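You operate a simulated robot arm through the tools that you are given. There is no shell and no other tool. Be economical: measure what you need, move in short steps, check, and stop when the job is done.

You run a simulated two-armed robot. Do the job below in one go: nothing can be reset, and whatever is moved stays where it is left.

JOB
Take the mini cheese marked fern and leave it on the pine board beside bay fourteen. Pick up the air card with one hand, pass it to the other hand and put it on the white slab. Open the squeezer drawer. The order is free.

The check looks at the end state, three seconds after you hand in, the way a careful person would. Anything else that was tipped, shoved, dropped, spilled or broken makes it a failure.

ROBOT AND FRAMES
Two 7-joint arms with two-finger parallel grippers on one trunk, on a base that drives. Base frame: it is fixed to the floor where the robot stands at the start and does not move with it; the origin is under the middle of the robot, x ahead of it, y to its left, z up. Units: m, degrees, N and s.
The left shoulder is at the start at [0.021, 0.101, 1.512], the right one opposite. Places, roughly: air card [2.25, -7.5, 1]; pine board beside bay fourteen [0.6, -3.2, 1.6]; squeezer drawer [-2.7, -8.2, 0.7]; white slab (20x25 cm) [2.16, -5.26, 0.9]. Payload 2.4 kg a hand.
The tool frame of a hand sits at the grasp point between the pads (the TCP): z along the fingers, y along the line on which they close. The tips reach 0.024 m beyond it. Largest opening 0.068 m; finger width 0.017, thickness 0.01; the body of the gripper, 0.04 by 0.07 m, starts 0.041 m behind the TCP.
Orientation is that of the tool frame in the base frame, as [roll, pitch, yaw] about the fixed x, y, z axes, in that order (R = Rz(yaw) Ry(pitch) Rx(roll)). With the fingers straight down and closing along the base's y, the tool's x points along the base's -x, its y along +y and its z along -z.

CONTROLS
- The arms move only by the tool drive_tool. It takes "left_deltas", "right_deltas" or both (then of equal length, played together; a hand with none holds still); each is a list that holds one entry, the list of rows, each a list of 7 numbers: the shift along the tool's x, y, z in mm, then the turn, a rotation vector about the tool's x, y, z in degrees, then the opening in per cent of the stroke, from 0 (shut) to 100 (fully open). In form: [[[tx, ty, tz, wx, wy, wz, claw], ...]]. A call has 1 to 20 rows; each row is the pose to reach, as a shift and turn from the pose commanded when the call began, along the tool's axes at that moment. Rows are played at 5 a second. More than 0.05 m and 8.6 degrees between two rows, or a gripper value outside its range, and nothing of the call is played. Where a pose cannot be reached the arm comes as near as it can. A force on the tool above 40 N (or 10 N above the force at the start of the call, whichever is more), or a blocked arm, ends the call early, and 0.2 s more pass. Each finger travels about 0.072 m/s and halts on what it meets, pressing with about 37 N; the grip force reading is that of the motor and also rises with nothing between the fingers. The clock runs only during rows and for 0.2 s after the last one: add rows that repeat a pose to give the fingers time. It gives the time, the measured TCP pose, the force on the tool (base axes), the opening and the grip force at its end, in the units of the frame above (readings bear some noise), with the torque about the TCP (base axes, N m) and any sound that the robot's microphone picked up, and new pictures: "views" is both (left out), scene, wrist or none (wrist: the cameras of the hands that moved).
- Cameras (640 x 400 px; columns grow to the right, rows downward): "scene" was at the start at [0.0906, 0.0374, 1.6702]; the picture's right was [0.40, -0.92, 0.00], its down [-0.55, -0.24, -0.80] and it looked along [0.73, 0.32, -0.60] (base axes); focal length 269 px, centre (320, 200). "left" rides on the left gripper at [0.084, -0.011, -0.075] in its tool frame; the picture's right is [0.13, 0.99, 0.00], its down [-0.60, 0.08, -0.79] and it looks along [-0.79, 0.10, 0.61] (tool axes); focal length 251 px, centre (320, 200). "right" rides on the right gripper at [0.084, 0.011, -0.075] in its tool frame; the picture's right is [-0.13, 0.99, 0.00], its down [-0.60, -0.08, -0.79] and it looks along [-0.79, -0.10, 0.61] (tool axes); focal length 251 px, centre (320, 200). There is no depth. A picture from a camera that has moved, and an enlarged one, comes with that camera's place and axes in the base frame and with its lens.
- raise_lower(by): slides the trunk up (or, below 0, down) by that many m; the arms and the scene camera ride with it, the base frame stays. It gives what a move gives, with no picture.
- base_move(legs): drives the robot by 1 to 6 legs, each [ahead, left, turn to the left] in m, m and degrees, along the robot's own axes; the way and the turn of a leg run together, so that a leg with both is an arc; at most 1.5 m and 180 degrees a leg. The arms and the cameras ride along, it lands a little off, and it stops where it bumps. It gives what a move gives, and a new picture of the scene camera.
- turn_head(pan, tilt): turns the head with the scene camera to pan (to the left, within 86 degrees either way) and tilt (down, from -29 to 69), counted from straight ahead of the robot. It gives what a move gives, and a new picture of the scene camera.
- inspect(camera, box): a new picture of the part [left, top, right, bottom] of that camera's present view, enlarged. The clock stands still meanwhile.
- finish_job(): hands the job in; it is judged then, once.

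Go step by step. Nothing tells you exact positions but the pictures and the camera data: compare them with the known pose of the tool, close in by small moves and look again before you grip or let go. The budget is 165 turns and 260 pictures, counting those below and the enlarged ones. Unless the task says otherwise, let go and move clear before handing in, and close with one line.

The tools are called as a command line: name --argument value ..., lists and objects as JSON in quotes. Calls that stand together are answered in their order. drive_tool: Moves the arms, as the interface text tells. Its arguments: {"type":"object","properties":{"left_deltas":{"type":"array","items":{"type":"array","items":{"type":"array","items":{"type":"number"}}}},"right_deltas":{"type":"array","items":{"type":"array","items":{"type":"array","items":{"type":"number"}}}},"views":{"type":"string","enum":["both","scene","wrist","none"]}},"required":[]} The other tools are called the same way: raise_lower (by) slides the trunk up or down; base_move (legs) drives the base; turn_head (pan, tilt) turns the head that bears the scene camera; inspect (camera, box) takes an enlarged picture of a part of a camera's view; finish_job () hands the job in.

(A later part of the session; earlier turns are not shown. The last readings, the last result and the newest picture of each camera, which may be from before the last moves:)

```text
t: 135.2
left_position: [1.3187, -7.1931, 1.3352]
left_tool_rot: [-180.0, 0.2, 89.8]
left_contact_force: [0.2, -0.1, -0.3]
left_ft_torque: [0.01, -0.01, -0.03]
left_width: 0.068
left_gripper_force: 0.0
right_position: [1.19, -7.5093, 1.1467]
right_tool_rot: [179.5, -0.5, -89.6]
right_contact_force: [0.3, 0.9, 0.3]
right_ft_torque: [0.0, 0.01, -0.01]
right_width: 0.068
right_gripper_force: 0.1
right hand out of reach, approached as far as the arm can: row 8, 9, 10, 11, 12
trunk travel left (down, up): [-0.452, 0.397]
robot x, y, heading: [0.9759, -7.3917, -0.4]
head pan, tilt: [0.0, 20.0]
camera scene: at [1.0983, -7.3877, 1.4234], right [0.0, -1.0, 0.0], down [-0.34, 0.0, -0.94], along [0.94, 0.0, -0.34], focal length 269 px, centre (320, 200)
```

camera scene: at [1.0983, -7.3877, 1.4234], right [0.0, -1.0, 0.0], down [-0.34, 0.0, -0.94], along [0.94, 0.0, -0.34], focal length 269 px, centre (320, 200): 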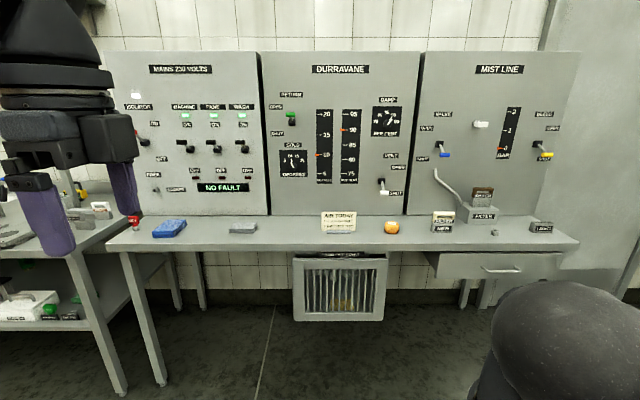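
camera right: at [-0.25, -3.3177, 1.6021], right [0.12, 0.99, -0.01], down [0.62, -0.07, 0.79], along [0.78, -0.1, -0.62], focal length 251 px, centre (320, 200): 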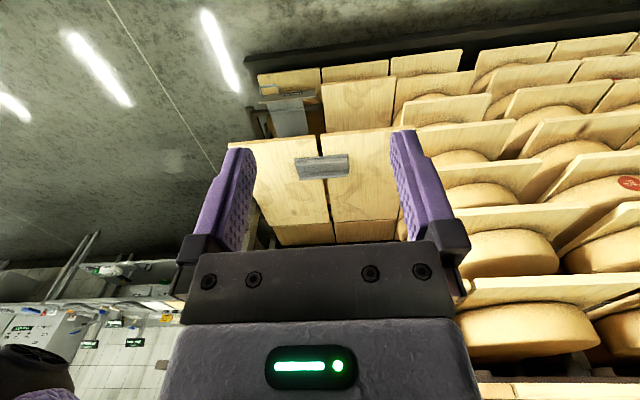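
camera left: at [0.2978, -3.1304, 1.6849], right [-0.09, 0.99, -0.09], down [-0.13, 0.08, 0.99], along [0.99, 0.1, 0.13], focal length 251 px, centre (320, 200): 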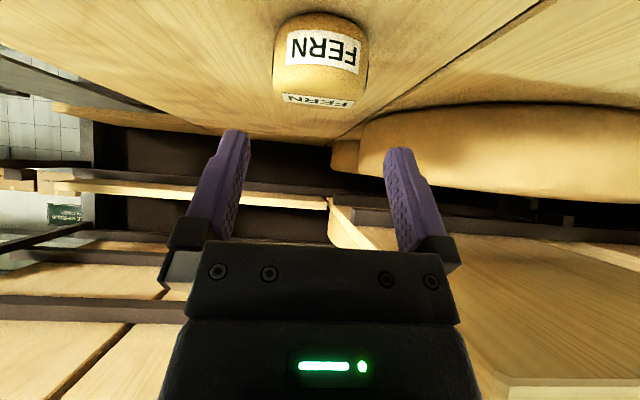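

I drive up toward the bench, centred on the card.

base_move --legs '[[0.75, -0.085, 0.3]]'

turn_head --pan 0 --tilt 55

```text
t: 139.3
left_position: [2.0688, -7.2734, 1.3353]
left_tool_rot: [179.9, 0.0, 90.4]
left_contact_force: [0.0, 1.1, -1.1]
left_ft_torque: [0.02, -0.02, 0.02]
left_width: 0.0682
left_gripper_force: 0.1
right_position: [1.9431, -7.5907, 1.1469]
right_tool_rot: [179.4, -0.5, -89.1]
right_contact_force: [-0.1, 0.2, 0.5]
right_ft_torque: [0.0, 0.03, 0.01]
right_width: 0.0681
right_gripper_force: 0.0
trunk travel left (down, up): [-0.452, 0.397]
robot x, y, heading: [1.7335, -7.4748, 0.3]
head pan, tilt: [0.0, 20.0]
camera scene: at [1.8502, -7.4708, 1.4235], right [0.01, -1.0, 0.0], down [-0.34, 0.0, -0.94], along [0.94, 0.01, -0.34], focal length 269 px, centre (320, 200)
```

scene: 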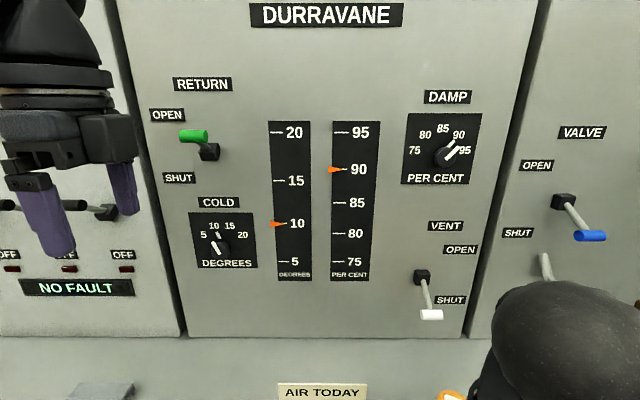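

```text
t: 140.4
left_position: [2.068, -7.2734, 1.3363]
left_tool_rot: [180.0, 0.0, 90.4]
left_contact_force: [0.0, 0.3, -0.6]
left_ft_torque: [0.06, 0.0, 0.01]
left_width: 0.0678
left_gripper_force: 0.0
right_position: [1.9422, -7.592, 1.1463]
right_tool_rot: [179.4, -0.4, -89.1]
right_contact_force: [-0.2, 0.8, 0.6]
right_ft_torque: [-0.01, 0.04, 0.02]
right_width: 0.0677
right_gripper_force: 0.1
trunk travel left (down, up): [-0.452, 0.397]
robot x, y, heading: [1.7309, -7.4706, 0.4]
head pan, tilt: [0.0, 55.0]
camera scene: at [1.8288, -7.4709, 1.3715], right [0.01, -1.0, 0.0], down [-0.82, -0.01, -0.57], along [0.57, 0.0, -0.82], focal length 269 px, centre (320, 200)
```

scene: 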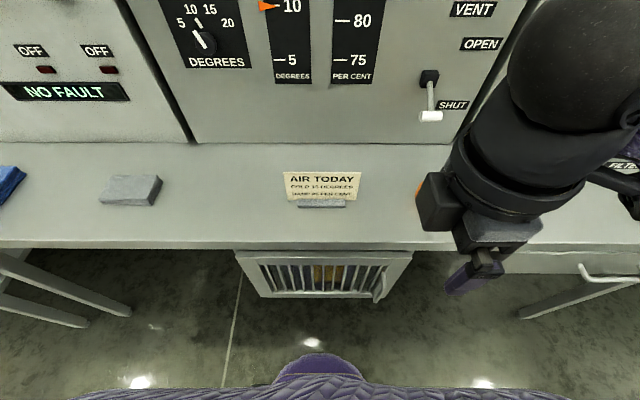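

From two views: card plane x≈2.162, y≈-7.475, top z≈0.985, bench top z≈0.878 with front edge x≈2.073. I drive 0.14 m closer, then move the left hand above the card's left half.

base_move --legs '[[0.14, 0, -0.3]]'

drive_tool --left_deltas '[[[-40, -10, 20, 0, 0, 0, 100], [-80, -20, 60, 0, 0, 0, 100], [-120, -30, 100, 0, 0, 0, 100], [-155, -40, 140, 0, 0, 0, 100], [-155, -40, 180, 0, 0, 0, 100], [-155, -40, 220, 0, 0, 0, 100], [-155, -40, 255, 0, 0, 0, 100], [-155, -40, 255, 0, 0, 0, 100]]]'

```text
t: 141.7
left_position: [2.2108, -7.2758, 1.335]
left_tool_rot: [-180.0, -0.1, 90.1]
left_contact_force: [-0.2, -0.1, 0.1]
left_ft_torque: [0.03, 0.01, 0.03]
left_width: 0.0679
left_gripper_force: 0.1
right_position: [2.0837, -7.5927, 1.1462]
right_tool_rot: [179.2, -0.5, -89.5]
right_contact_force: [0.8, 0.0, -0.3]
right_ft_torque: [0.04, 0.02, 0.02]
right_width: 0.0682
right_gripper_force: 0.0
trunk travel left (down, up): [-0.452, 0.397]
robot x, y, heading: [1.8724, -7.4726, 0.1]
head pan, tilt: [0.0, 55.0]
camera scene: at [1.9698, -7.4709, 1.3713], right [0.0, -1.0, 0.0], down [-0.82, 0.0, -0.57], along [0.57, 0.0, -0.82], focal length 269 px, centre (320, 200)
```

scene: 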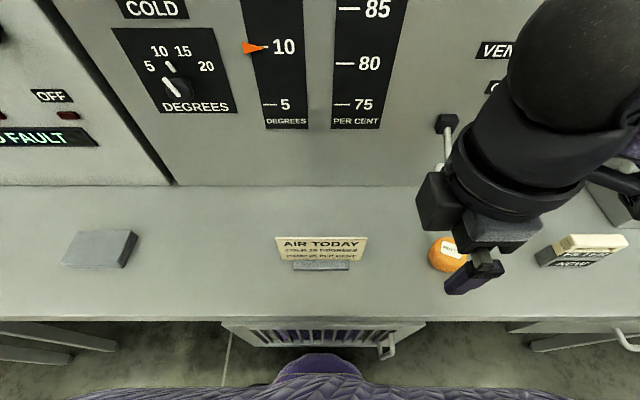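

```text
refused: row 2 steps farther than a row can; nothing moved
```

drive_tool --left_deltas '[[[-30, -10, 20, 0, 0, 0, 100], [-60, -20, 50, 0, 0, 0, 100], [-90, -30, 80, 0, 0, 0, 100], [-120, -40, 110, 0, 0, 0, 100], [-150, -45, 140, 0, 0, 0, 100], [-153, -47, 180, 0, 0, 0, 100], [-153, -47, 220, 0, 0, 0, 100], [-153, -47, 255, 0, 0, 0, 100], [-153, -47, 255, 0, 0, 0, 100]]]'

```text
t: 143.7
left_position: [2.1576, -7.4083, 1.0868]
left_tool_rot: [180.0, 0.2, 90.1]
left_contact_force: [-0.2, -0.3, 0.0]
left_ft_torque: [0.04, 0.01, 0.02]
left_width: 0.0682
left_gripper_force: 0.0
left hand out of reach, approached as far as the arm can: row 5, 6, 7, 8, 9
right_position: [2.0821, -7.5931, 1.1468]
right_tool_rot: [179.4, -0.5, -89.3]
right_contact_force: [-0.4, 0.2, 0.3]
right_ft_torque: [0.0, -0.02, 0.02]
right_width: 0.0682
right_gripper_force: 0.0
trunk travel left (down, up): [-0.452, 0.397]
robot x, y, heading: [1.8694, -7.4725, 0.2]
head pan, tilt: [0.0, 55.0]
camera scene: at [1.9687, -7.471, 1.3715], right [0.0, -1.0, 0.0], down [-0.82, 0.0, -0.57], along [0.57, 0.0, -0.82], focal length 269 px, centre (320, 200)
camera left: at [2.1472, -7.3241, 1.1627], right [0.99, 0.13, 0.0], down [0.08, -0.6, 0.79], along [0.1, -0.79, -0.61], focal length 251 px, centre (320, 200)
```

scene: 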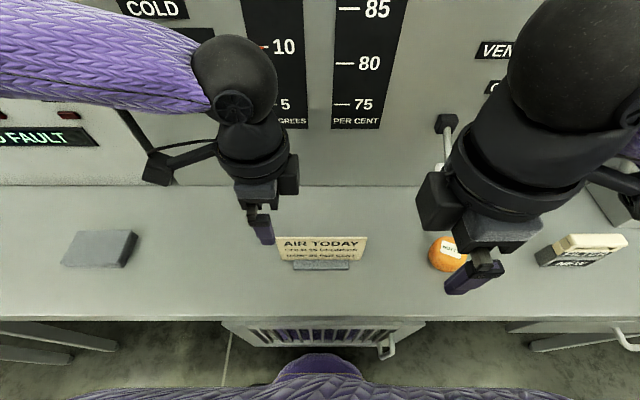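
left: 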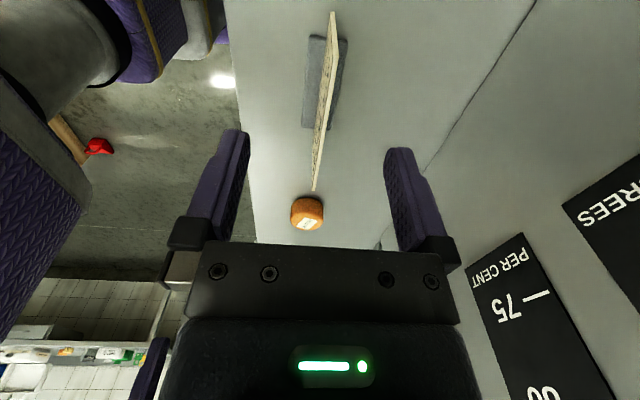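

The card edge is between the fingers' gap from above. I lower the trunk 70 mm so the arm can reach, staying above the card's top, then shift inward.

raise_lower --by -0.07

drive_tool --left_deltas '[[[-10, 3, 0, 0, 0, 0, 100], [-24, 5, 0, 0, 0, 0, 100], [-24, 5, 0, 0, 0, 0, 100]]]'

```text
t: 144.8
left_position: [2.1566, -7.4088, 1.0164]
left_tool_rot: [180.0, 0.0, 90.1]
left_contact_force: [0.1, 0.1, -0.3]
left_ft_torque: [-0.02, -0.03, 0.02]
left_width: 0.0681
left_gripper_force: 0.1
right_position: [2.0814, -7.5928, 1.077]
right_tool_rot: [179.4, -0.5, -89.4]
right_contact_force: [-0.2, 0.3, -0.2]
right_ft_torque: [0.01, -0.03, 0.0]
right_width: 0.0679
right_gripper_force: 0.0
trunk travel left (down, up): [-0.382, 0.467]
robot x, y, heading: [1.8735, -7.4726, 0.1]
head pan, tilt: [0.0, 55.0]
```

```text
t: 145.6
left_position: [2.1584, -7.4133, 1.0194]
left_tool_rot: [-180.0, 0.1, 90.1]
left_contact_force: [0.0, -0.2, -0.7]
left_ft_torque: [-0.01, -0.04, -0.02]
left_width: 0.0681
left_gripper_force: 0.0
left hand out of reach, approached as far as the arm can: row 1, 2, 3
right_position: [2.0821, -7.5924, 1.0768]
right_tool_rot: [179.4, -0.5, -89.3]
right_contact_force: [-0.8, 0.4, -0.4]
right_ft_torque: [0.0, 0.02, -0.03]
right_width: 0.0679
right_gripper_force: 0.1
trunk travel left (down, up): [-0.382, 0.467]
robot x, y, heading: [1.8721, -7.4738, -0.1]
head pan, tilt: [0.0, 55.0]
camera scene: at [1.9779, -7.4709, 1.301], right [0.0, -1.0, 0.0], down [-0.82, 0.0, -0.57], along [0.57, 0.0, -0.82], focal length 269 px, centre (320, 200)
camera left: at [2.1471, -7.3281, 1.095], right [0.99, 0.13, 0.0], down [0.08, -0.6, 0.79], along [0.1, -0.79, -0.61], focal length 251 px, centre (320, 200)
```

scene: 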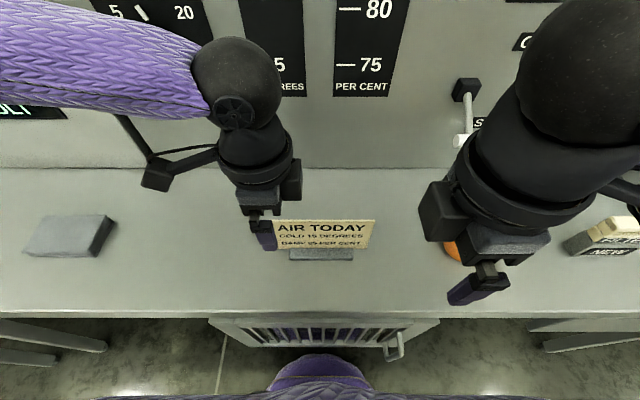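
left: 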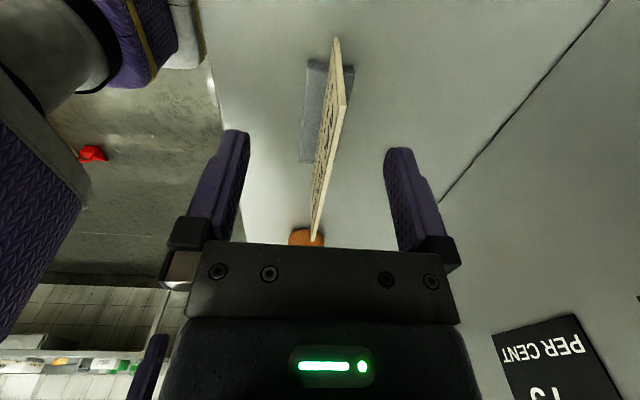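

The card is at x≈2.167, y from -7.391 to -7.54, top ≈0.98. The arm needs a bit more reach, so I shift the base 20 mm ahead and 15 mm right.

base_move --legs '[[0.02, -0.015, 0]]'

inspect --camera "left" --box '[0, 0, 640, 400]'

```text
t: 146.4
left_position: [2.1797, -7.4293, 1.0185]
left_tool_rot: [180.0, 0.0, 90.1]
left_contact_force: [0.3, -0.1, -0.5]
left_ft_torque: [0.0, 0.02, -0.01]
left_width: 0.0679
left_gripper_force: 0.0
right_position: [2.1031, -7.6076, 1.0761]
right_tool_rot: [179.4, -0.5, -89.3]
right_contact_force: [1.0, 0.0, -0.1]
right_ft_torque: [0.01, -0.02, 0.03]
right_width: 0.0681
right_gripper_force: 0.0
trunk travel left (down, up): [-0.382, 0.467]
robot x, y, heading: [1.8924, -7.4857, 0.1]
head pan, tilt: [0.0, 55.0]
camera scene: at [1.9985, -7.4864, 1.3009], right [0.0, -1.0, 0.0], down [-0.82, 0.0, -0.57], along [0.57, 0.0, -0.82], focal length 269 px, centre (320, 200)
```

scene: 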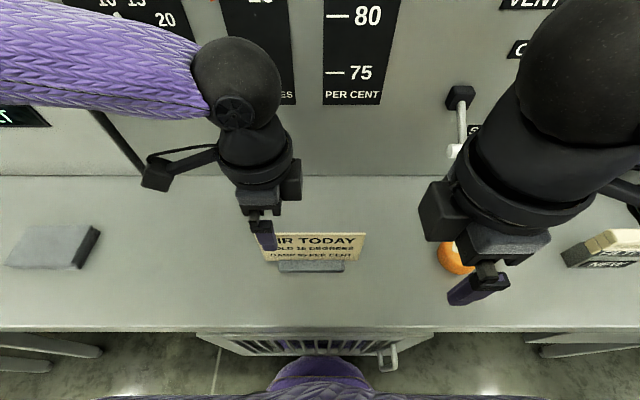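

```text
1.00 times, centred on (320, 200) of left (not enlarged: the box is as wide or as high as the picture)
camera zoom: at [2.1677, -7.3435, 1.0949], right [0.99, 0.13, 0.0], down [0.08, -0.6, 0.79], along [0.1, -0.79, -0.61], focal length 251 px, centre (320, 200)
```

zoom: 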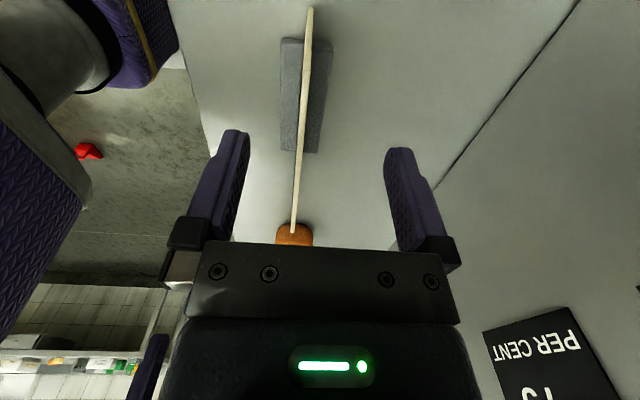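

Card plane x≈2.168. I shift 11 mm back to centre it, then descend to TCP z≈0.96 with fingers open.

drive_tool --left_deltas '[[[0, -11, 0, 0, 0, 0, 100], [0, -11, 20, 0, 0, 0, 100], [0, -11, 40, 0, 0, 0, 100], [0, -11, 58, 0, 0, 0, 100], [0, -11, 58, 0, 0, 0, 100]]]'

```text
t: 147.6
left_position: [2.1663, -7.4132, 0.9665]
left_tool_rot: [179.9, 0.1, 90.2]
left_contact_force: [0.8, 0.0, 0.3]
left_ft_torque: [0.01, 0.01, -0.01]
left_width: 0.0679
left_gripper_force: 0.0
left hand out of reach, approached as far as the arm can: row 2, 3, 4, 5
right_position: [2.1011, -7.6082, 1.0762]
right_tool_rot: [179.4, -0.5, -89.4]
right_contact_force: [0.6, -0.9, 0.7]
right_ft_torque: [-0.01, 0.01, -0.01]
right_width: 0.0682
right_gripper_force: 0.2
trunk travel left (down, up): [-0.382, 0.467]
robot x, y, heading: [1.8916, -7.4914, 0.2]
head pan, tilt: [0.0, 55.0]
camera scene: at [1.9979, -7.4859, 1.301], right [0.0, -1.0, 0.0], down [-0.82, 0.0, -0.57], along [0.57, 0.0, -0.82], focal length 269 px, centre (320, 200)
camera left: at [2.1543, -7.3283, 1.0439], right [0.99, 0.13, 0.0], down [0.08, -0.6, 0.79], along [0.1, -0.79, -0.61], focal length 251 px, centre (320, 200)
```

scene: 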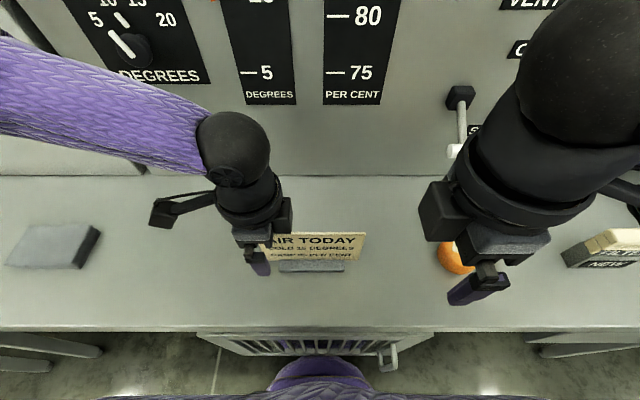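
left: 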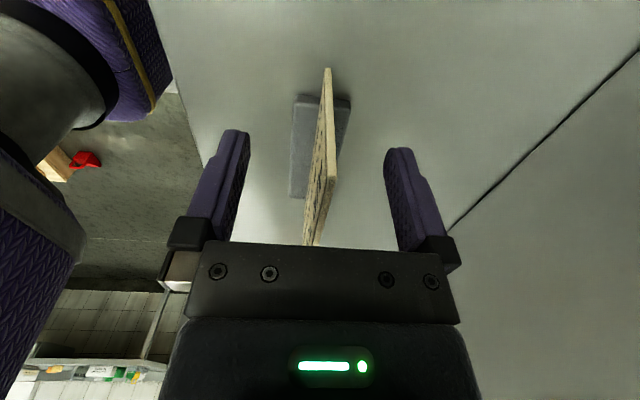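

The card's left end is between the pads (fingers ~7–24 mm in from its end). I close.

drive_tool --left_deltas '[[[0, 0, 0, 0, 0, 0, 60], [0, 0, 0, 0, 0, 0, 20], [0, 0, 0, 0, 0, 0, 0], [0, 0, 0, 0, 0, 0, 0], [0, 0, 0, 0, 0, 0, 0]]]'

```text
t: 148.8
left_position: [2.1666, -7.413, 0.9685]
left_tool_rot: [-180.0, 0.1, 90.2]
left_contact_force: [-0.2, 0.2, -0.6]
left_ft_torque: [0.05, -0.01, 0.0]
left_width: 0.0035
left_gripper_force: 26.9
right_position: [2.1026, -7.6063, 1.0768]
right_tool_rot: [179.4, -0.5, -89.4]
right_contact_force: [-0.4, 0.3, -0.7]
right_ft_torque: [0.0, 0.01, -0.02]
right_width: 0.0679
right_gripper_force: 0.2
trunk travel left (down, up): [-0.382, 0.467]
robot x, y, heading: [1.8908, -7.4887, 0.0]
head pan, tilt: [0.0, 55.0]
camera scene: at [1.9979, -7.486, 1.301], right [0.0, -1.0, 0.0], down [-0.82, 0.0, -0.57], along [0.57, 0.0, -0.82], focal length 269 px, centre (320, 200)
camera left: at [2.1543, -7.3284, 1.0441], right [0.99, 0.13, 0.0], down [0.08, -0.6, 0.79], along [0.1, -0.79, -0.61], focal length 251 px, centre (320, 200)
```

scene: 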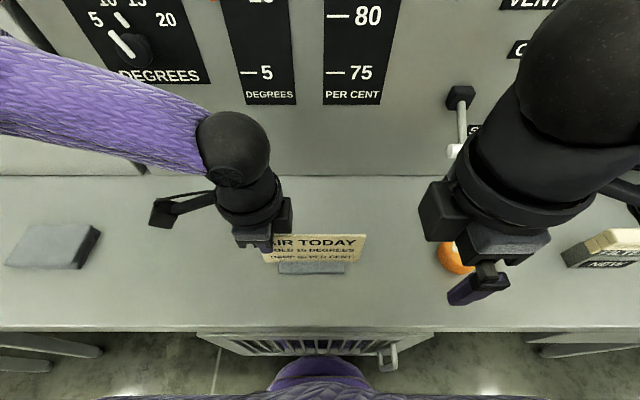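
left: 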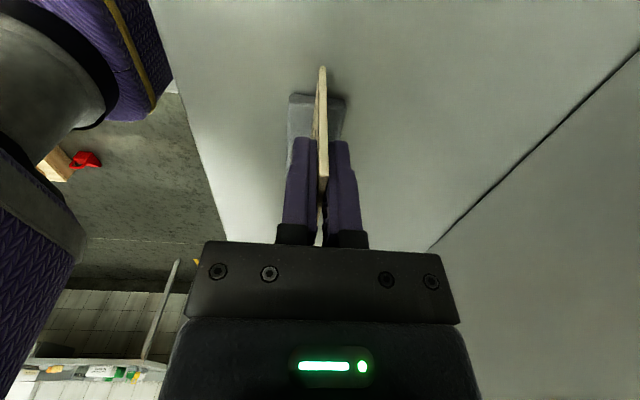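

Gripped (3.5 mm thick). I lift straight up with the trunk.

raise_lower --by 0.13

inspect --camera "scene" --box '[0, 0, 640, 400]'

inspect --camera "left" --box '[0, 0, 640, 400]'

```text
t: 150.4
left_position: [2.164, -7.4122, 1.1065]
left_tool_rot: [178.1, 0.2, 90.2]
left_contact_force: [0.1, -0.3, -1.3]
left_ft_torque: [0.05, -0.01, 0.03]
left_width: 0.0034
left_gripper_force: 27.3
right_position: [2.1011, -7.607, 1.208]
right_tool_rot: [179.8, -0.7, -89.6]
right_contact_force: [0.1, -0.3, 0.3]
right_ft_torque: [0.02, -0.01, -0.01]
right_width: 0.0682
right_gripper_force: 0.0
trunk travel left (down, up): [-0.512, 0.337]
robot x, y, heading: [1.8945, -7.4892, 0.4]
head pan, tilt: [0.0, 55.0]
```

```text
1.00 times, centred on (320, 200) of scene (not enlarged: the box is as wide or as high as the picture)
camera zoom: at [1.9833, -7.486, 1.4316], right [0.0, -1.0, 0.0], down [-0.82, 0.0, -0.57], along [0.57, 0.0, -0.82], focal length 269 px, centre (320, 200)
```

zoom: 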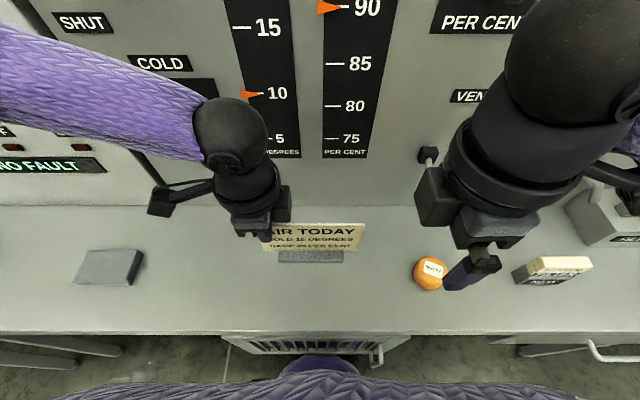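

```text
1.00 times, centred on (320, 200) of left (not enlarged: the box is as wide or as high as the picture)
camera zoom: at [2.1496, -7.3271, 1.1825], right [0.99, 0.13, 0.03], down [0.05, -0.6, 0.8], along [0.12, -0.79, -0.6], focal length 251 px, centre (320, 200)
```

zoom: 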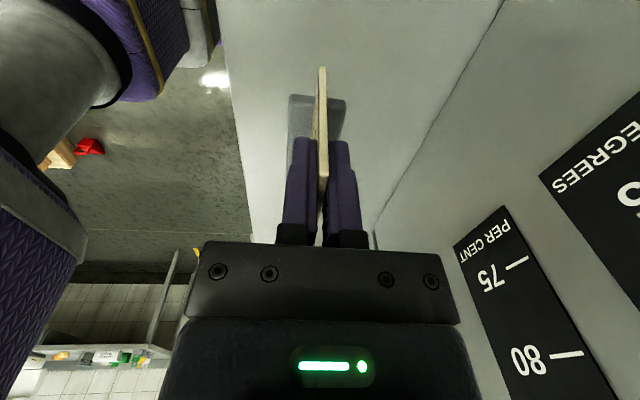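

inspect --camera "scene" --box '[230, 200, 390, 300]'

inspect --camera "right" --box '[0, 0, 640, 400]'

```text
4.00 times, centred on (310, 250) of scene
camera zoom: at [1.9833, -7.486, 1.4316], right [0.0, -1.0, 0.0], down [-0.82, 0.0, -0.57], along [0.57, 0.0, -0.82], focal length 1077 px, centre (360, 0)
```

zoom: 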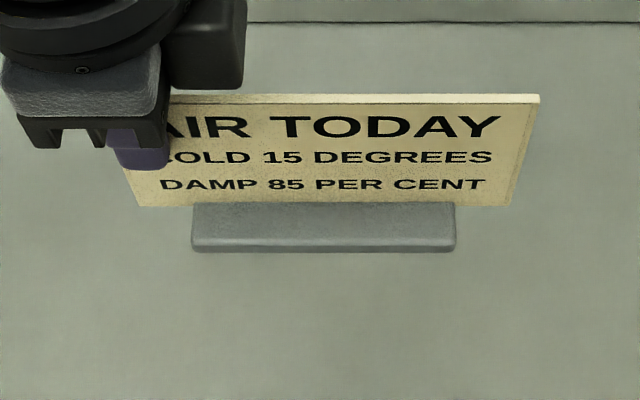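

```text
1.00 times, centred on (320, 200) of right (not enlarged: the box is as wide or as high as the picture)
camera zoom: at [2.0901, -7.6892, 1.2834], right [-0.99, 0.12, 0.0], down [0.08, 0.61, 0.79], along [0.09, 0.78, -0.62], focal length 251 px, centre (320, 200)
```

zoom: 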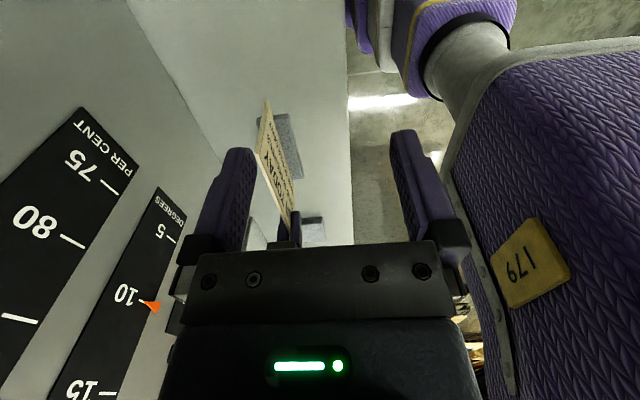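

The card and its grey foot are one piece and came up cleanly. For the handover I tilt the right hand 35° inward and bring it over the card's right end.

drive_tool --right_deltas '[[[0, -13, 0, 0, -7, 0, 100], [0, -26, 0, 0, -14, 0, 100], [0, -39, 0, 0, -21, 0, 100], [0, -52, 0, 0, -28, 0, 100], [0, -64, 0, 0, -35, 0, 100], [-20, -64, 10, 0, -35, 0, 100], [-35, -64, 25, 0, -35, 0, 100], [-35, -64, 25, 0, -35, 0, 100]]]'

```text
t: 152.2
left_position: [2.1639, -7.4118, 1.1075]
left_tool_rot: [178.1, 0.3, 90.1]
left_contact_force: [-0.4, 0.1, -2.0]
left_ft_torque: [0.04, 0.02, 0.0]
left_width: 0.0034
left_gripper_force: 26.6
right_position: [2.1015, -7.5478, 1.2373]
right_tool_rot: [179.8, 34.4, -89.7]
right_contact_force: [-0.2, -0.1, 0.4]
right_ft_torque: [0.04, 0.0, 0.03]
right_width: 0.068
right_gripper_force: 0.1
right hand out of reach, approached as far as the arm can: row 1, 2, 3, 4, 5, 6, 7, 8
trunk travel left (down, up): [-0.512, 0.337]
robot x, y, heading: [1.8946, -7.4905, -0.2]
head pan, tilt: [0.0, 55.0]
camera scene: at [1.9831, -7.4859, 1.4317], right [0.0, -1.0, 0.0], down [-0.82, 0.0, -0.57], along [0.57, 0.0, -0.82], focal length 269 px, centre (320, 200)
camera right: at [2.0909, -7.6586, 1.2513], right [-0.99, 0.1, 0.08], down [0.08, 0.05, 1.0], along [0.1, 0.99, -0.06], focal length 251 px, centre (320, 200)
```

scene: 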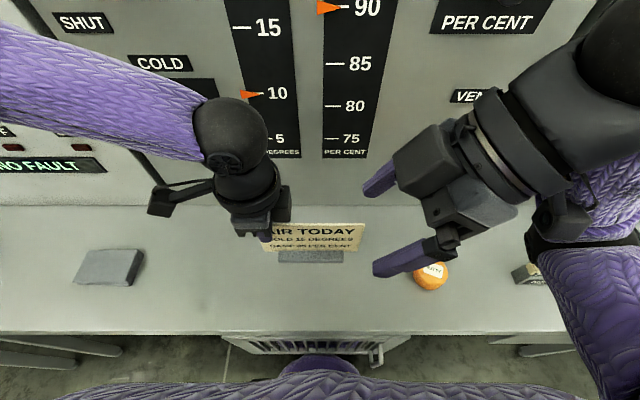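
right: 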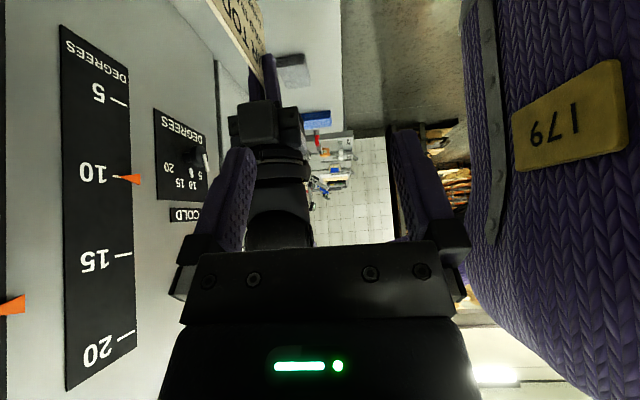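

The right hand can't reach that far forward in this pose, so I bring the card 65 mm toward the robot and 40 mm up with the left hand.

drive_tool --left_deltas '[[[0, -15, -10, 0, 0, 0, 0], [0, -30, -20, 0, 0, 0, 0], [0, -45, -30, 0, 0, 0, 0], [0, -62, -40, 0, 0, 0, 0], [0, -62, -40, 0, 0, 0, 0]]]' --right_deltas '[[[0, 0, -10, 0, 0, 0, 100], [0, 0, -20, 0, 0, 0, 100], [0, 0, -30, 0, 0, 0, 100], [0, 0, -40, 0, 0, 0, 100], [0, 0, -40, 0, 0, 0, 100]]]'

```text
t: 153.4
left_position: [2.1005, -7.4126, 1.1447]
left_tool_rot: [178.1, 0.1, 90.1]
left_contact_force: [-0.5, -0.4, -1.5]
left_ft_torque: [0.04, 0.0, 0.01]
left_width: 0.0033
left_gripper_force: 26.8
right_position: [2.1005, -7.5714, 1.2688]
right_tool_rot: [179.8, 34.3, -89.6]
right_contact_force: [0.3, 0.0, 0.2]
right_ft_torque: [0.0, -0.02, -0.02]
right_width: 0.0677
right_gripper_force: 0.1
trunk travel left (down, up): [-0.512, 0.337]
robot x, y, heading: [1.8899, -7.4886, 0.5]
head pan, tilt: [0.0, 55.0]
camera scene: at [1.9832, -7.4859, 1.4317], right [0.0, -1.0, 0.0], down [-0.82, 0.0, -0.57], along [0.57, 0.0, -0.82], focal length 269 px, centre (320, 200)
camera right: at [2.0907, -7.6825, 1.2835], right [-0.99, 0.1, 0.08], down [0.08, 0.05, 1.0], along [0.1, 0.99, -0.06], focal length 251 px, centre (320, 200)
camera left: at [2.0862, -7.3271, 1.2209], right [0.99, 0.13, 0.03], down [0.05, -0.6, 0.8], along [0.12, -0.79, -0.6], focal length 251 px, centre (320, 200)
```

scene: 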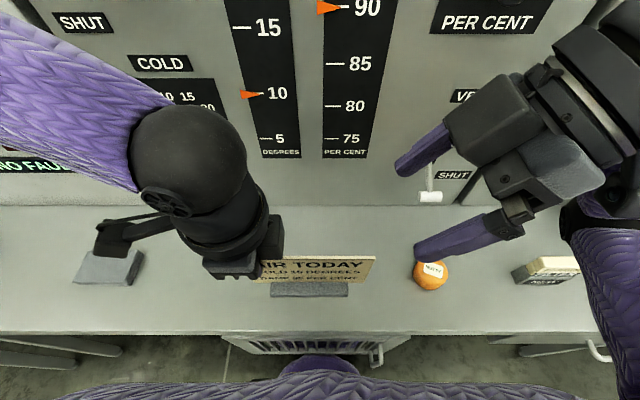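
right: 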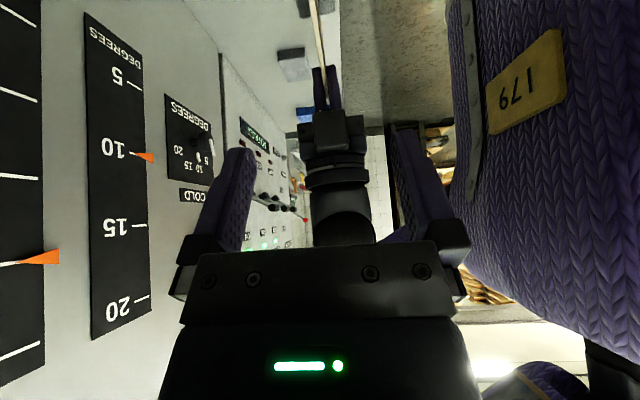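
left: 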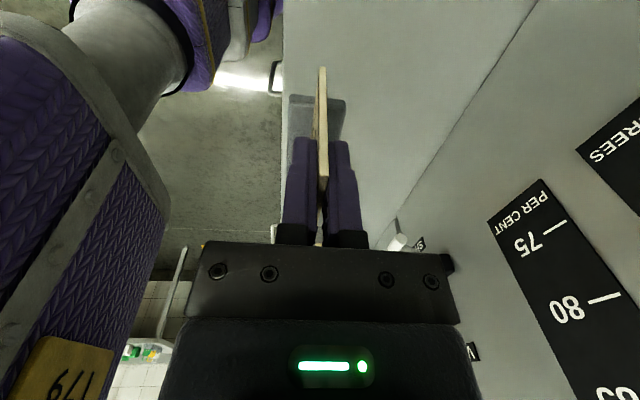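

The card is now in line with the right fingers (x≈2.10). I slide the right hand onto the slanted approach line and pause before straddling the corner.

drive_tool --right_deltas '[[[20, 0, 0, 0, 0, 0, 100], [38, 0, 10, 0, 0, 0, 100], [38, 0, 40, 0, 0, 0, 100], [38, 0, 70, 0, 0, 0, 100], [38, 0, 70, 0, 0, 0, 100]]]'

```text
t: 154.6
left_position: [2.0998, -7.4128, 1.146]
left_tool_rot: [178.1, 0.1, 90.0]
left_contact_force: [-0.4, -0.4, -0.6]
left_ft_torque: [0.06, -0.02, 0.04]
left_width: 0.0031
left_gripper_force: 27.1
right_position: [2.0955, -7.5571, 1.2377]
right_tool_rot: [179.7, 34.4, -89.8]
right_contact_force: [0.2, -0.5, 0.2]
right_ft_torque: [0.01, -0.01, 0.0]
right_width: 0.0678
right_gripper_force: 0.0
right hand out of reach, approached as far as the arm can: row 1, 2, 3, 4, 5
trunk travel left (down, up): [-0.512, 0.337]
robot x, y, heading: [1.8939, -7.4893, -0.1]
head pan, tilt: [0.0, 55.0]
camera scene: at [1.9831, -7.486, 1.4317], right [0.0, -1.0, 0.0], down [-0.82, 0.0, -0.57], along [0.57, 0.0, -0.82], focal length 269 px, centre (320, 200)
camera right: at [2.0857, -7.6684, 1.2518], right [-0.99, 0.1, 0.08], down [0.08, 0.05, 1.0], along [0.1, 0.99, -0.06], focal length 251 px, centre (320, 200)
```

scene: 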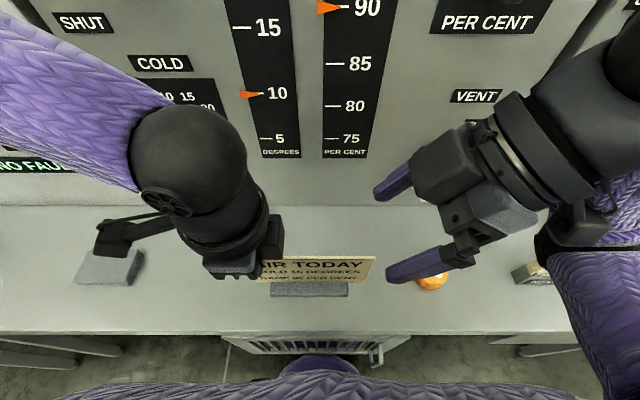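
right: 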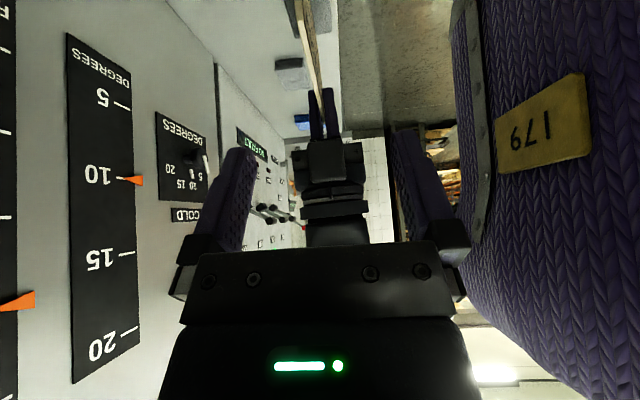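

The right arm can't go lower in this pose, so I instead bring the card up between its open fingers with the left hand: 90 mm up, then 30 mm to the right.

drive_tool --left_deltas '[[[0, -3, -25, 0, 0, 0, 0], [0, -4, -50, 0, 0, 0, 0], [0, -4, -75, 0, 0, 0, 0], [0, -4, -92, 0, 0, 0, 0], [-15, -4, -92, 0, 0, 0, 0], [-30, -4, -92, 0, 0, 0, 0], [-30, -4, -92, 0, 0, 0, 0]]]'

inspect --camera "right" --box '[0, 0, 640, 400]'

```text
t: 156.2
left_position: [2.0945, -7.4391, 1.2376]
left_tool_rot: [178.0, 0.2, 90.2]
left_contact_force: [-0.2, -0.1, -0.6]
left_ft_torque: [0.04, 0.01, -0.02]
left_width: 0.0034
left_gripper_force: 27.4
left hand out of reach, approached as far as the arm can: row 6
right_position: [2.0958, -7.5576, 1.2382]
right_tool_rot: [179.7, 34.4, -89.7]
right_contact_force: [-0.4, 0.7, -0.1]
right_ft_torque: [0.0, 0.0, -0.01]
right_width: 0.0679
right_gripper_force: 0.1
trunk travel left (down, up): [-0.512, 0.337]
robot x, y, heading: [1.8898, -7.4904, -0.2]
head pan, tilt: [0.0, 55.0]
camera scene: at [1.9826, -7.4861, 1.4317], right [0.0, -1.0, 0.0], down [-0.82, 0.0, -0.57], along [0.57, 0.0, -0.82], focal length 269 px, centre (320, 200)
camera left: at [2.0791, -7.3539, 1.3127], right [0.99, 0.13, 0.03], down [0.05, -0.6, 0.8], along [0.13, -0.79, -0.6], focal length 251 px, centre (320, 200)
```

scene: 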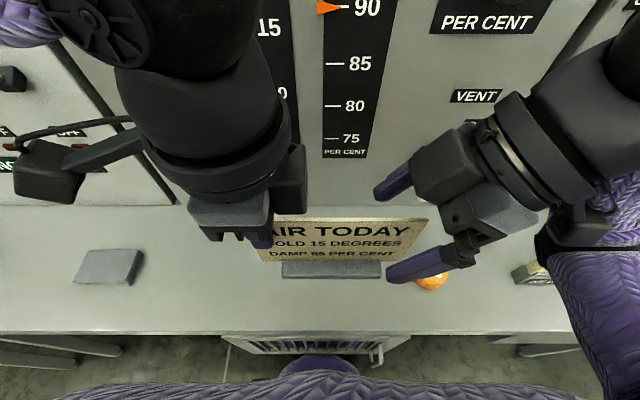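
left: 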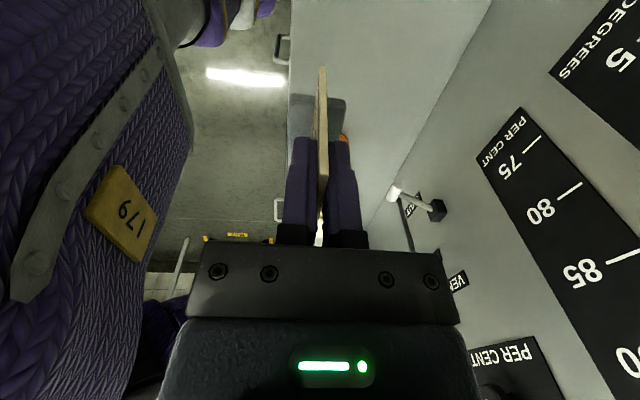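

```text
1.00 times, centred on (320, 200) of right (not enlarged: the box is as wide or as high as the picture)
camera zoom: at [2.0853, -7.6686, 1.2519], right [-0.99, 0.1, 0.08], down [0.08, 0.05, 1.0], along [0.1, 0.99, -0.06], focal length 251 px, centre (320, 200)
```

zoom: 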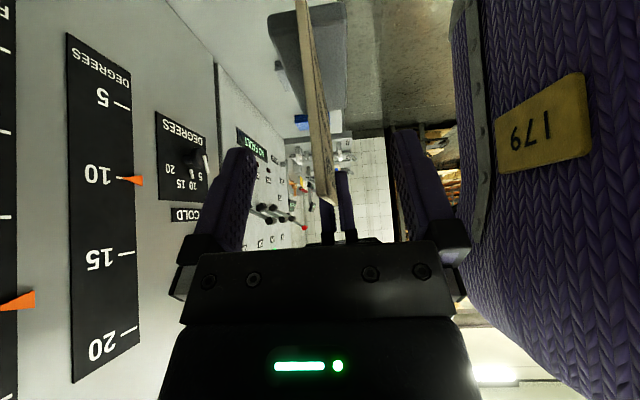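

The right fingers straddle the card's right corner by about 40 mm. I close the right hand while the left holds.

drive_tool --right_deltas '[[[0, 0, 0, 0, 0, 0, 50], [0, 0, 0, 0, 0, 0, 20], [0, 0, 0, 0, 0, 0, 0], [0, 0, 0, 0, 0, 0, 0], [0, 0, 0, 0, 0, 0, 0]]]'

```text
t: 157.4
left_position: [2.0931, -7.4387, 1.2379]
left_tool_rot: [178.0, 0.1, 90.1]
left_contact_force: [2.1, 2.6, -0.8]
left_ft_torque: [0.01, 0.52, 0.27]
left_width: 0.0036
left_gripper_force: 26.9
right_position: [2.0969, -7.5575, 1.2376]
right_tool_rot: [179.7, 34.4, -89.8]
right_contact_force: [-2.3, -1.5, 1.9]
right_ft_torque: [0.1, -0.5, -0.09]
right_width: 0.0036
right_gripper_force: 26.9
trunk travel left (down, up): [-0.512, 0.337]
robot x, y, heading: [1.8931, -7.4852, 0.2]
head pan, tilt: [0.0, 55.0]
camera scene: at [1.9831, -7.486, 1.4317], right [0.0, -1.0, 0.0], down [-0.82, 0.0, -0.57], along [0.57, 0.0, -0.82], focal length 269 px, centre (320, 200)
camera right: at [2.0857, -7.6685, 1.2519], right [-0.99, 0.1, 0.08], down [0.08, 0.05, 1.0], along [0.1, 0.99, -0.06], focal length 251 px, centre (320, 200)
```

scene: 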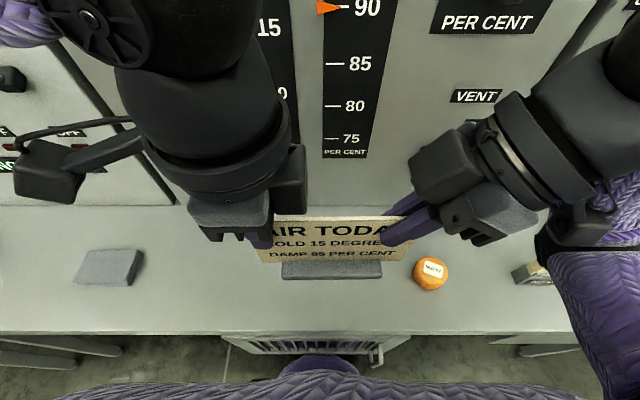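
right: 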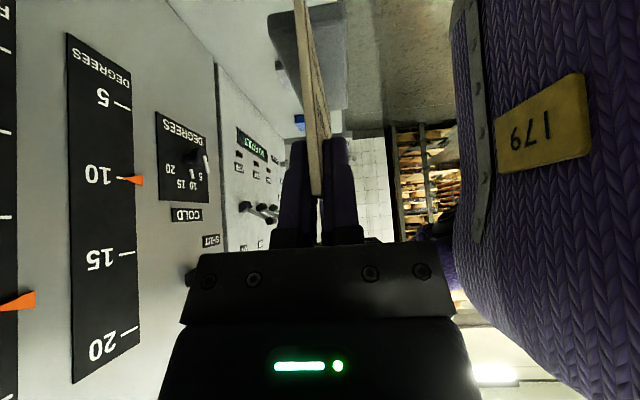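

Both hands hold the card. I open the left hand and withdraw it upward and to the left.

drive_tool --left_deltas '[[[0, 0, 0, 0, 0, 0, 30], [0, 0, 0, 0, 0, 0, 60], [0, 0, 0, 0, 0, 0, 60], [0, 0, -20, 0, 0, 0, 60], [10, 0, -45, 0, 0, 0, 60], [30, 0, -70, 0, 0, 0, 60], [60, 0, -75, 0, 0, 0, 60], [90, 0, -75, 0, 0, 0, 60], [90, 0, -75, 0, 0, 0, 60]]]'

```text
t: 159.4
left_position: [2.0905, -7.3519, 1.3106]
left_tool_rot: [178.1, 0.2, 90.1]
left_contact_force: [1.2, -0.2, 0.7]
left_ft_torque: [0.01, 0.0, -0.01]
left_width: 0.0405
left_gripper_force: 0.0
left hand out of reach, approached as far as the arm can: row 4
right_position: [2.0955, -7.5565, 1.2369]
right_tool_rot: [179.7, 34.3, -89.8]
right_contact_force: [-0.9, -0.5, 0.1]
right_ft_torque: [-0.06, 0.01, -0.01]
right_width: 0.0035
right_gripper_force: 27.7
trunk travel left (down, up): [-0.512, 0.337]
robot x, y, heading: [1.892, -7.4914, 0.4]
head pan, tilt: [0.0, 55.0]
camera scene: at [1.9831, -7.4862, 1.4317], right [0.0, -1.0, 0.0], down [-0.82, 0.0, -0.57], along [0.57, 0.0, -0.82], focal length 269 px, centre (320, 200)
camera left: at [2.0774, -7.267, 1.3863], right [0.99, 0.13, 0.03], down [0.05, -0.6, 0.8], along [0.12, -0.79, -0.6], focal length 251 px, centre (320, 200)
```

scene: 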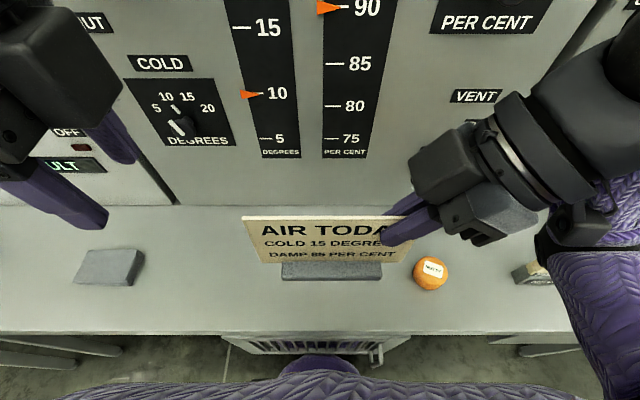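
left: 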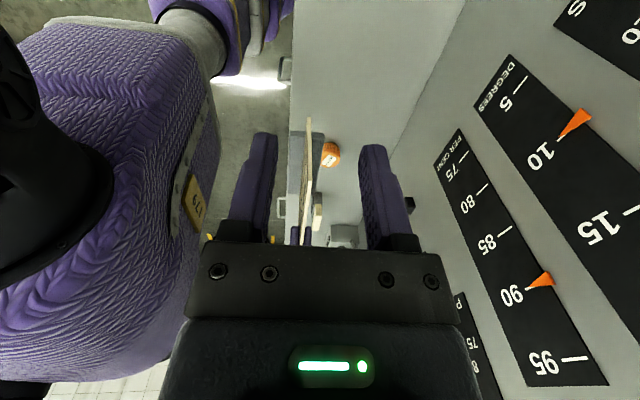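

The card is now in the right hand alone. I back off from the bench, then turn the right hand so the card points forward (better reach) and restore the left hand's yaw.

base_move --legs '[[-0.55, 0, 0]]'

drive_tool --left_deltas '[[[0, 0, 0, 0, 0, -8.18, 60], [0, 0, 0, 0, 0, -16.4, 60], [0, 0, 0, 0, 0, -24.5, 60], [0, 0, 0, 0, 0, -32.7, 60], [0, 0, 0, 0, 0, -40.9, 60], [0, 0, 0, 0, 0, -49.1, 60], [0, 0, 0, 0, 0, -57.3, 60], [0, 0, 0, 0, 0, -65.5, 60], [0, 0, 0, 0, 0, -73.6, 60], [0, 0, 0, 0, 0, -81.8, 60], [0, 0, 0, 0, 0, -90, 60], [0, 0, 0, 0, 0, -90, 60]]]' --right_deltas '[[[2, -10, -1.5, 4.6, 0, 6.75, 0], [4, -20, -3, 9.2, 0, 13.5, 0], [7, -30, -5, 13.8, 0, 20.3, 0], [9, -40, -6, 18.4, 0, 27, 0], [11, -50, -8, 23, 0, 33.8, 0], [14, -60, -9, 27.6, 0, 40.5, 0], [16, -70, -11, 32.3, 0, 47.3, 0], [18, -80, -12, 36.9, 0, 54, 0], [20, -90, -14, 41.5, 0, 60.8, 0], [23, -100, -15, 46.1, 0, 67.5, 0], [25, -110, -17, 50.7, 0, 74.3, 0], [25, -120, -17, 50.7, 0, 74.3, 0]]]'

```text
t: 162.5
left_position: [1.5467, -7.3517, 1.3114]
left_tool_rot: [178.2, 0.2, 89.7]
left_contact_force: [0.5, -0.2, -0.3]
left_ft_torque: [0.02, -0.03, 0.01]
left_width: 0.0407
left_gripper_force: 0.0
right_position: [1.5501, -7.5562, 1.2375]
right_tool_rot: [179.7, 34.4, -90.2]
right_contact_force: [0.7, -0.1, -0.1]
right_ft_torque: [-0.07, 0.03, 0.02]
right_width: 0.0036
right_gripper_force: 26.7
trunk travel left (down, up): [-0.512, 0.337]
robot x, y, heading: [1.3477, -7.4847, -0.4]
head pan, tilt: [0.0, 55.0]
camera scene: at [1.4373, -7.485, 1.4317], right [-0.01, -1.0, 0.0], down [-0.82, 0.01, -0.57], along [0.57, 0.0, -0.82], focal length 269 px, centre (320, 200)
```

scene: 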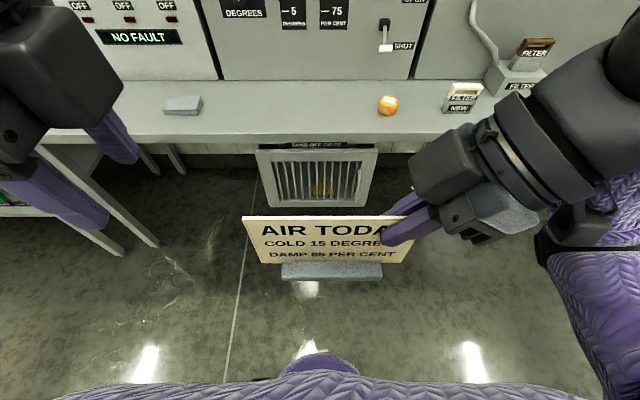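

```text
t: 165.1
left_position: [1.5474, -7.3511, 1.3113]
left_tool_rot: [-179.8, 2.0, 179.8]
left_contact_force: [-0.4, 1.4, 0.2]
left_ft_torque: [-0.03, 0.01, -0.01]
left_width: 0.0408
left_gripper_force: 0.0
right_position: [1.6704, -7.5885, 1.2366]
right_tool_rot: [179.9, 34.1, 179.8]
right_contact_force: [-0.2, 0.4, -1.3]
right_ft_torque: [0.0, 0.04, -0.02]
right_width: 0.0036
right_gripper_force: 27.2
right hand out of reach, approached as far as the arm can: row 2, 3, 4, 5, 6, 7
trunk travel left (down, up): [-0.512, 0.337]
robot x, y, heading: [1.3479, -7.4886, -0.5]
head pan, tilt: [0.0, 55.0]
camera scene: at [1.438, -7.4851, 1.4317], right [-0.01, -1.0, 0.0], down [-0.82, 0.01, -0.57], along [0.57, 0.0, -0.82], focal length 269 px, centre (320, 200)
camera right: at [1.5585, -7.5762, 1.2519], right [0.11, 0.99, 0.07], down [0.06, -0.08, 1.0], along [0.99, -0.1, -0.06], focal length 251 px, centre (320, 200)
camera left: at [1.4607, -7.3615, 1.3843], right [-0.13, 0.99, -0.01], down [0.58, 0.08, 0.81], along [0.81, 0.1, -0.58], focal length 251 px, centre (320, 200)
```

scene: 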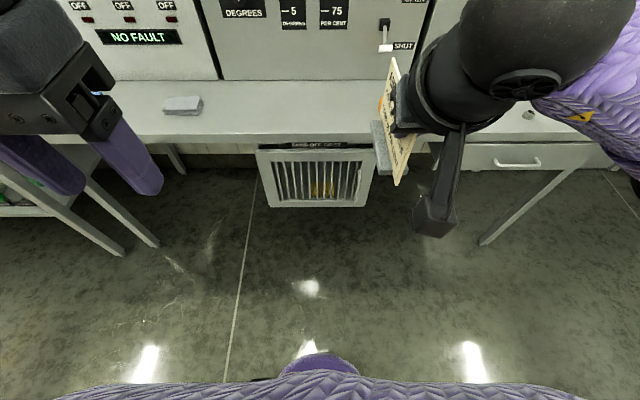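
right: 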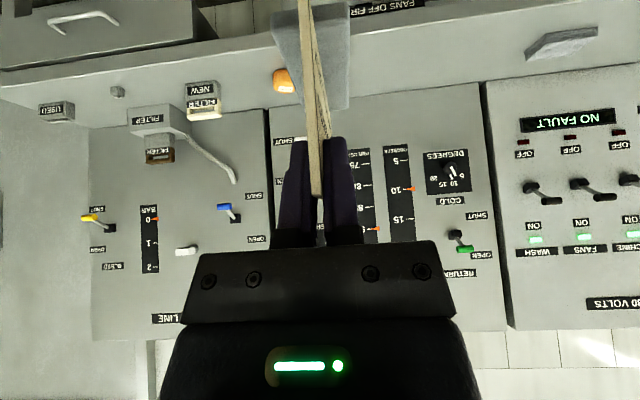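
left: 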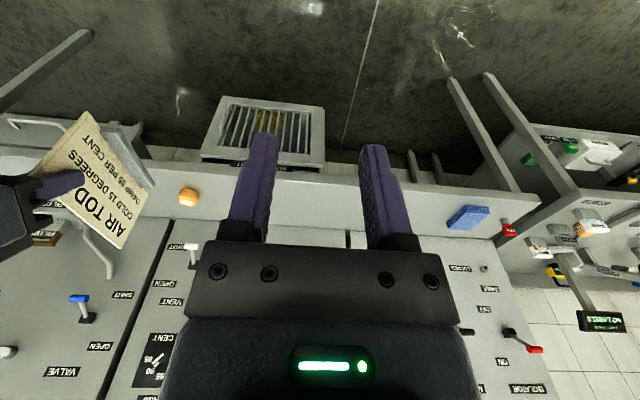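

The card now points forward in the right hand. I drive left along the bench to the slab and look.

base_move --legs '[[-0.1, 1.5, 0.3], [0, 0.8, 0.1]]'

turn_head --pan -5 --tilt 25

```text
refused: leg 1 is longer than a leg can be; nothing moved
```

```text
t: 166.1
left_position: [1.5476, -7.3522, 1.3114]
left_tool_rot: [-179.8, 1.9, 179.7]
left_contact_force: [0.1, 0.0, 0.7]
left_ft_torque: [-0.01, 0.01, 0.0]
left_width: 0.0406
left_gripper_force: 0.0
right_position: [1.6697, -7.5878, 1.2365]
right_tool_rot: [-180.0, 34.2, 179.9]
right_contact_force: [0.2, 0.1, 0.0]
right_ft_torque: [-0.02, 0.04, 0.0]
right_width: 0.0034
right_gripper_force: 26.9
trunk travel left (down, up): [-0.512, 0.337]
robot x, y, heading: [1.3446, -7.4834, -0.3]
head pan, tilt: [-5.0, 25.0]
camera scene: at [1.4575, -7.4932, 1.4756], right [-0.09, -1.0, 0.0], down [-0.42, 0.04, -0.91], along [0.9, -0.09, -0.42], focal length 269 px, centre (320, 200)
```

scene: 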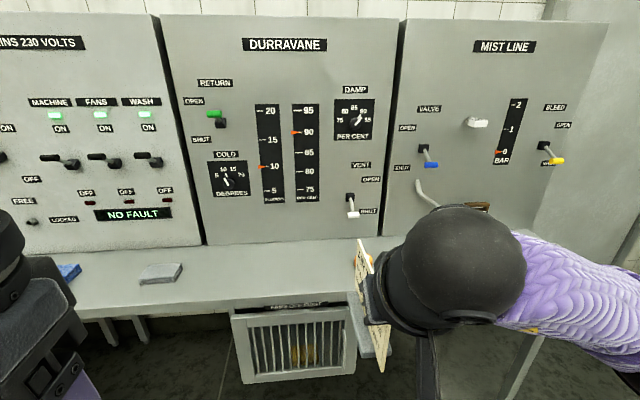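

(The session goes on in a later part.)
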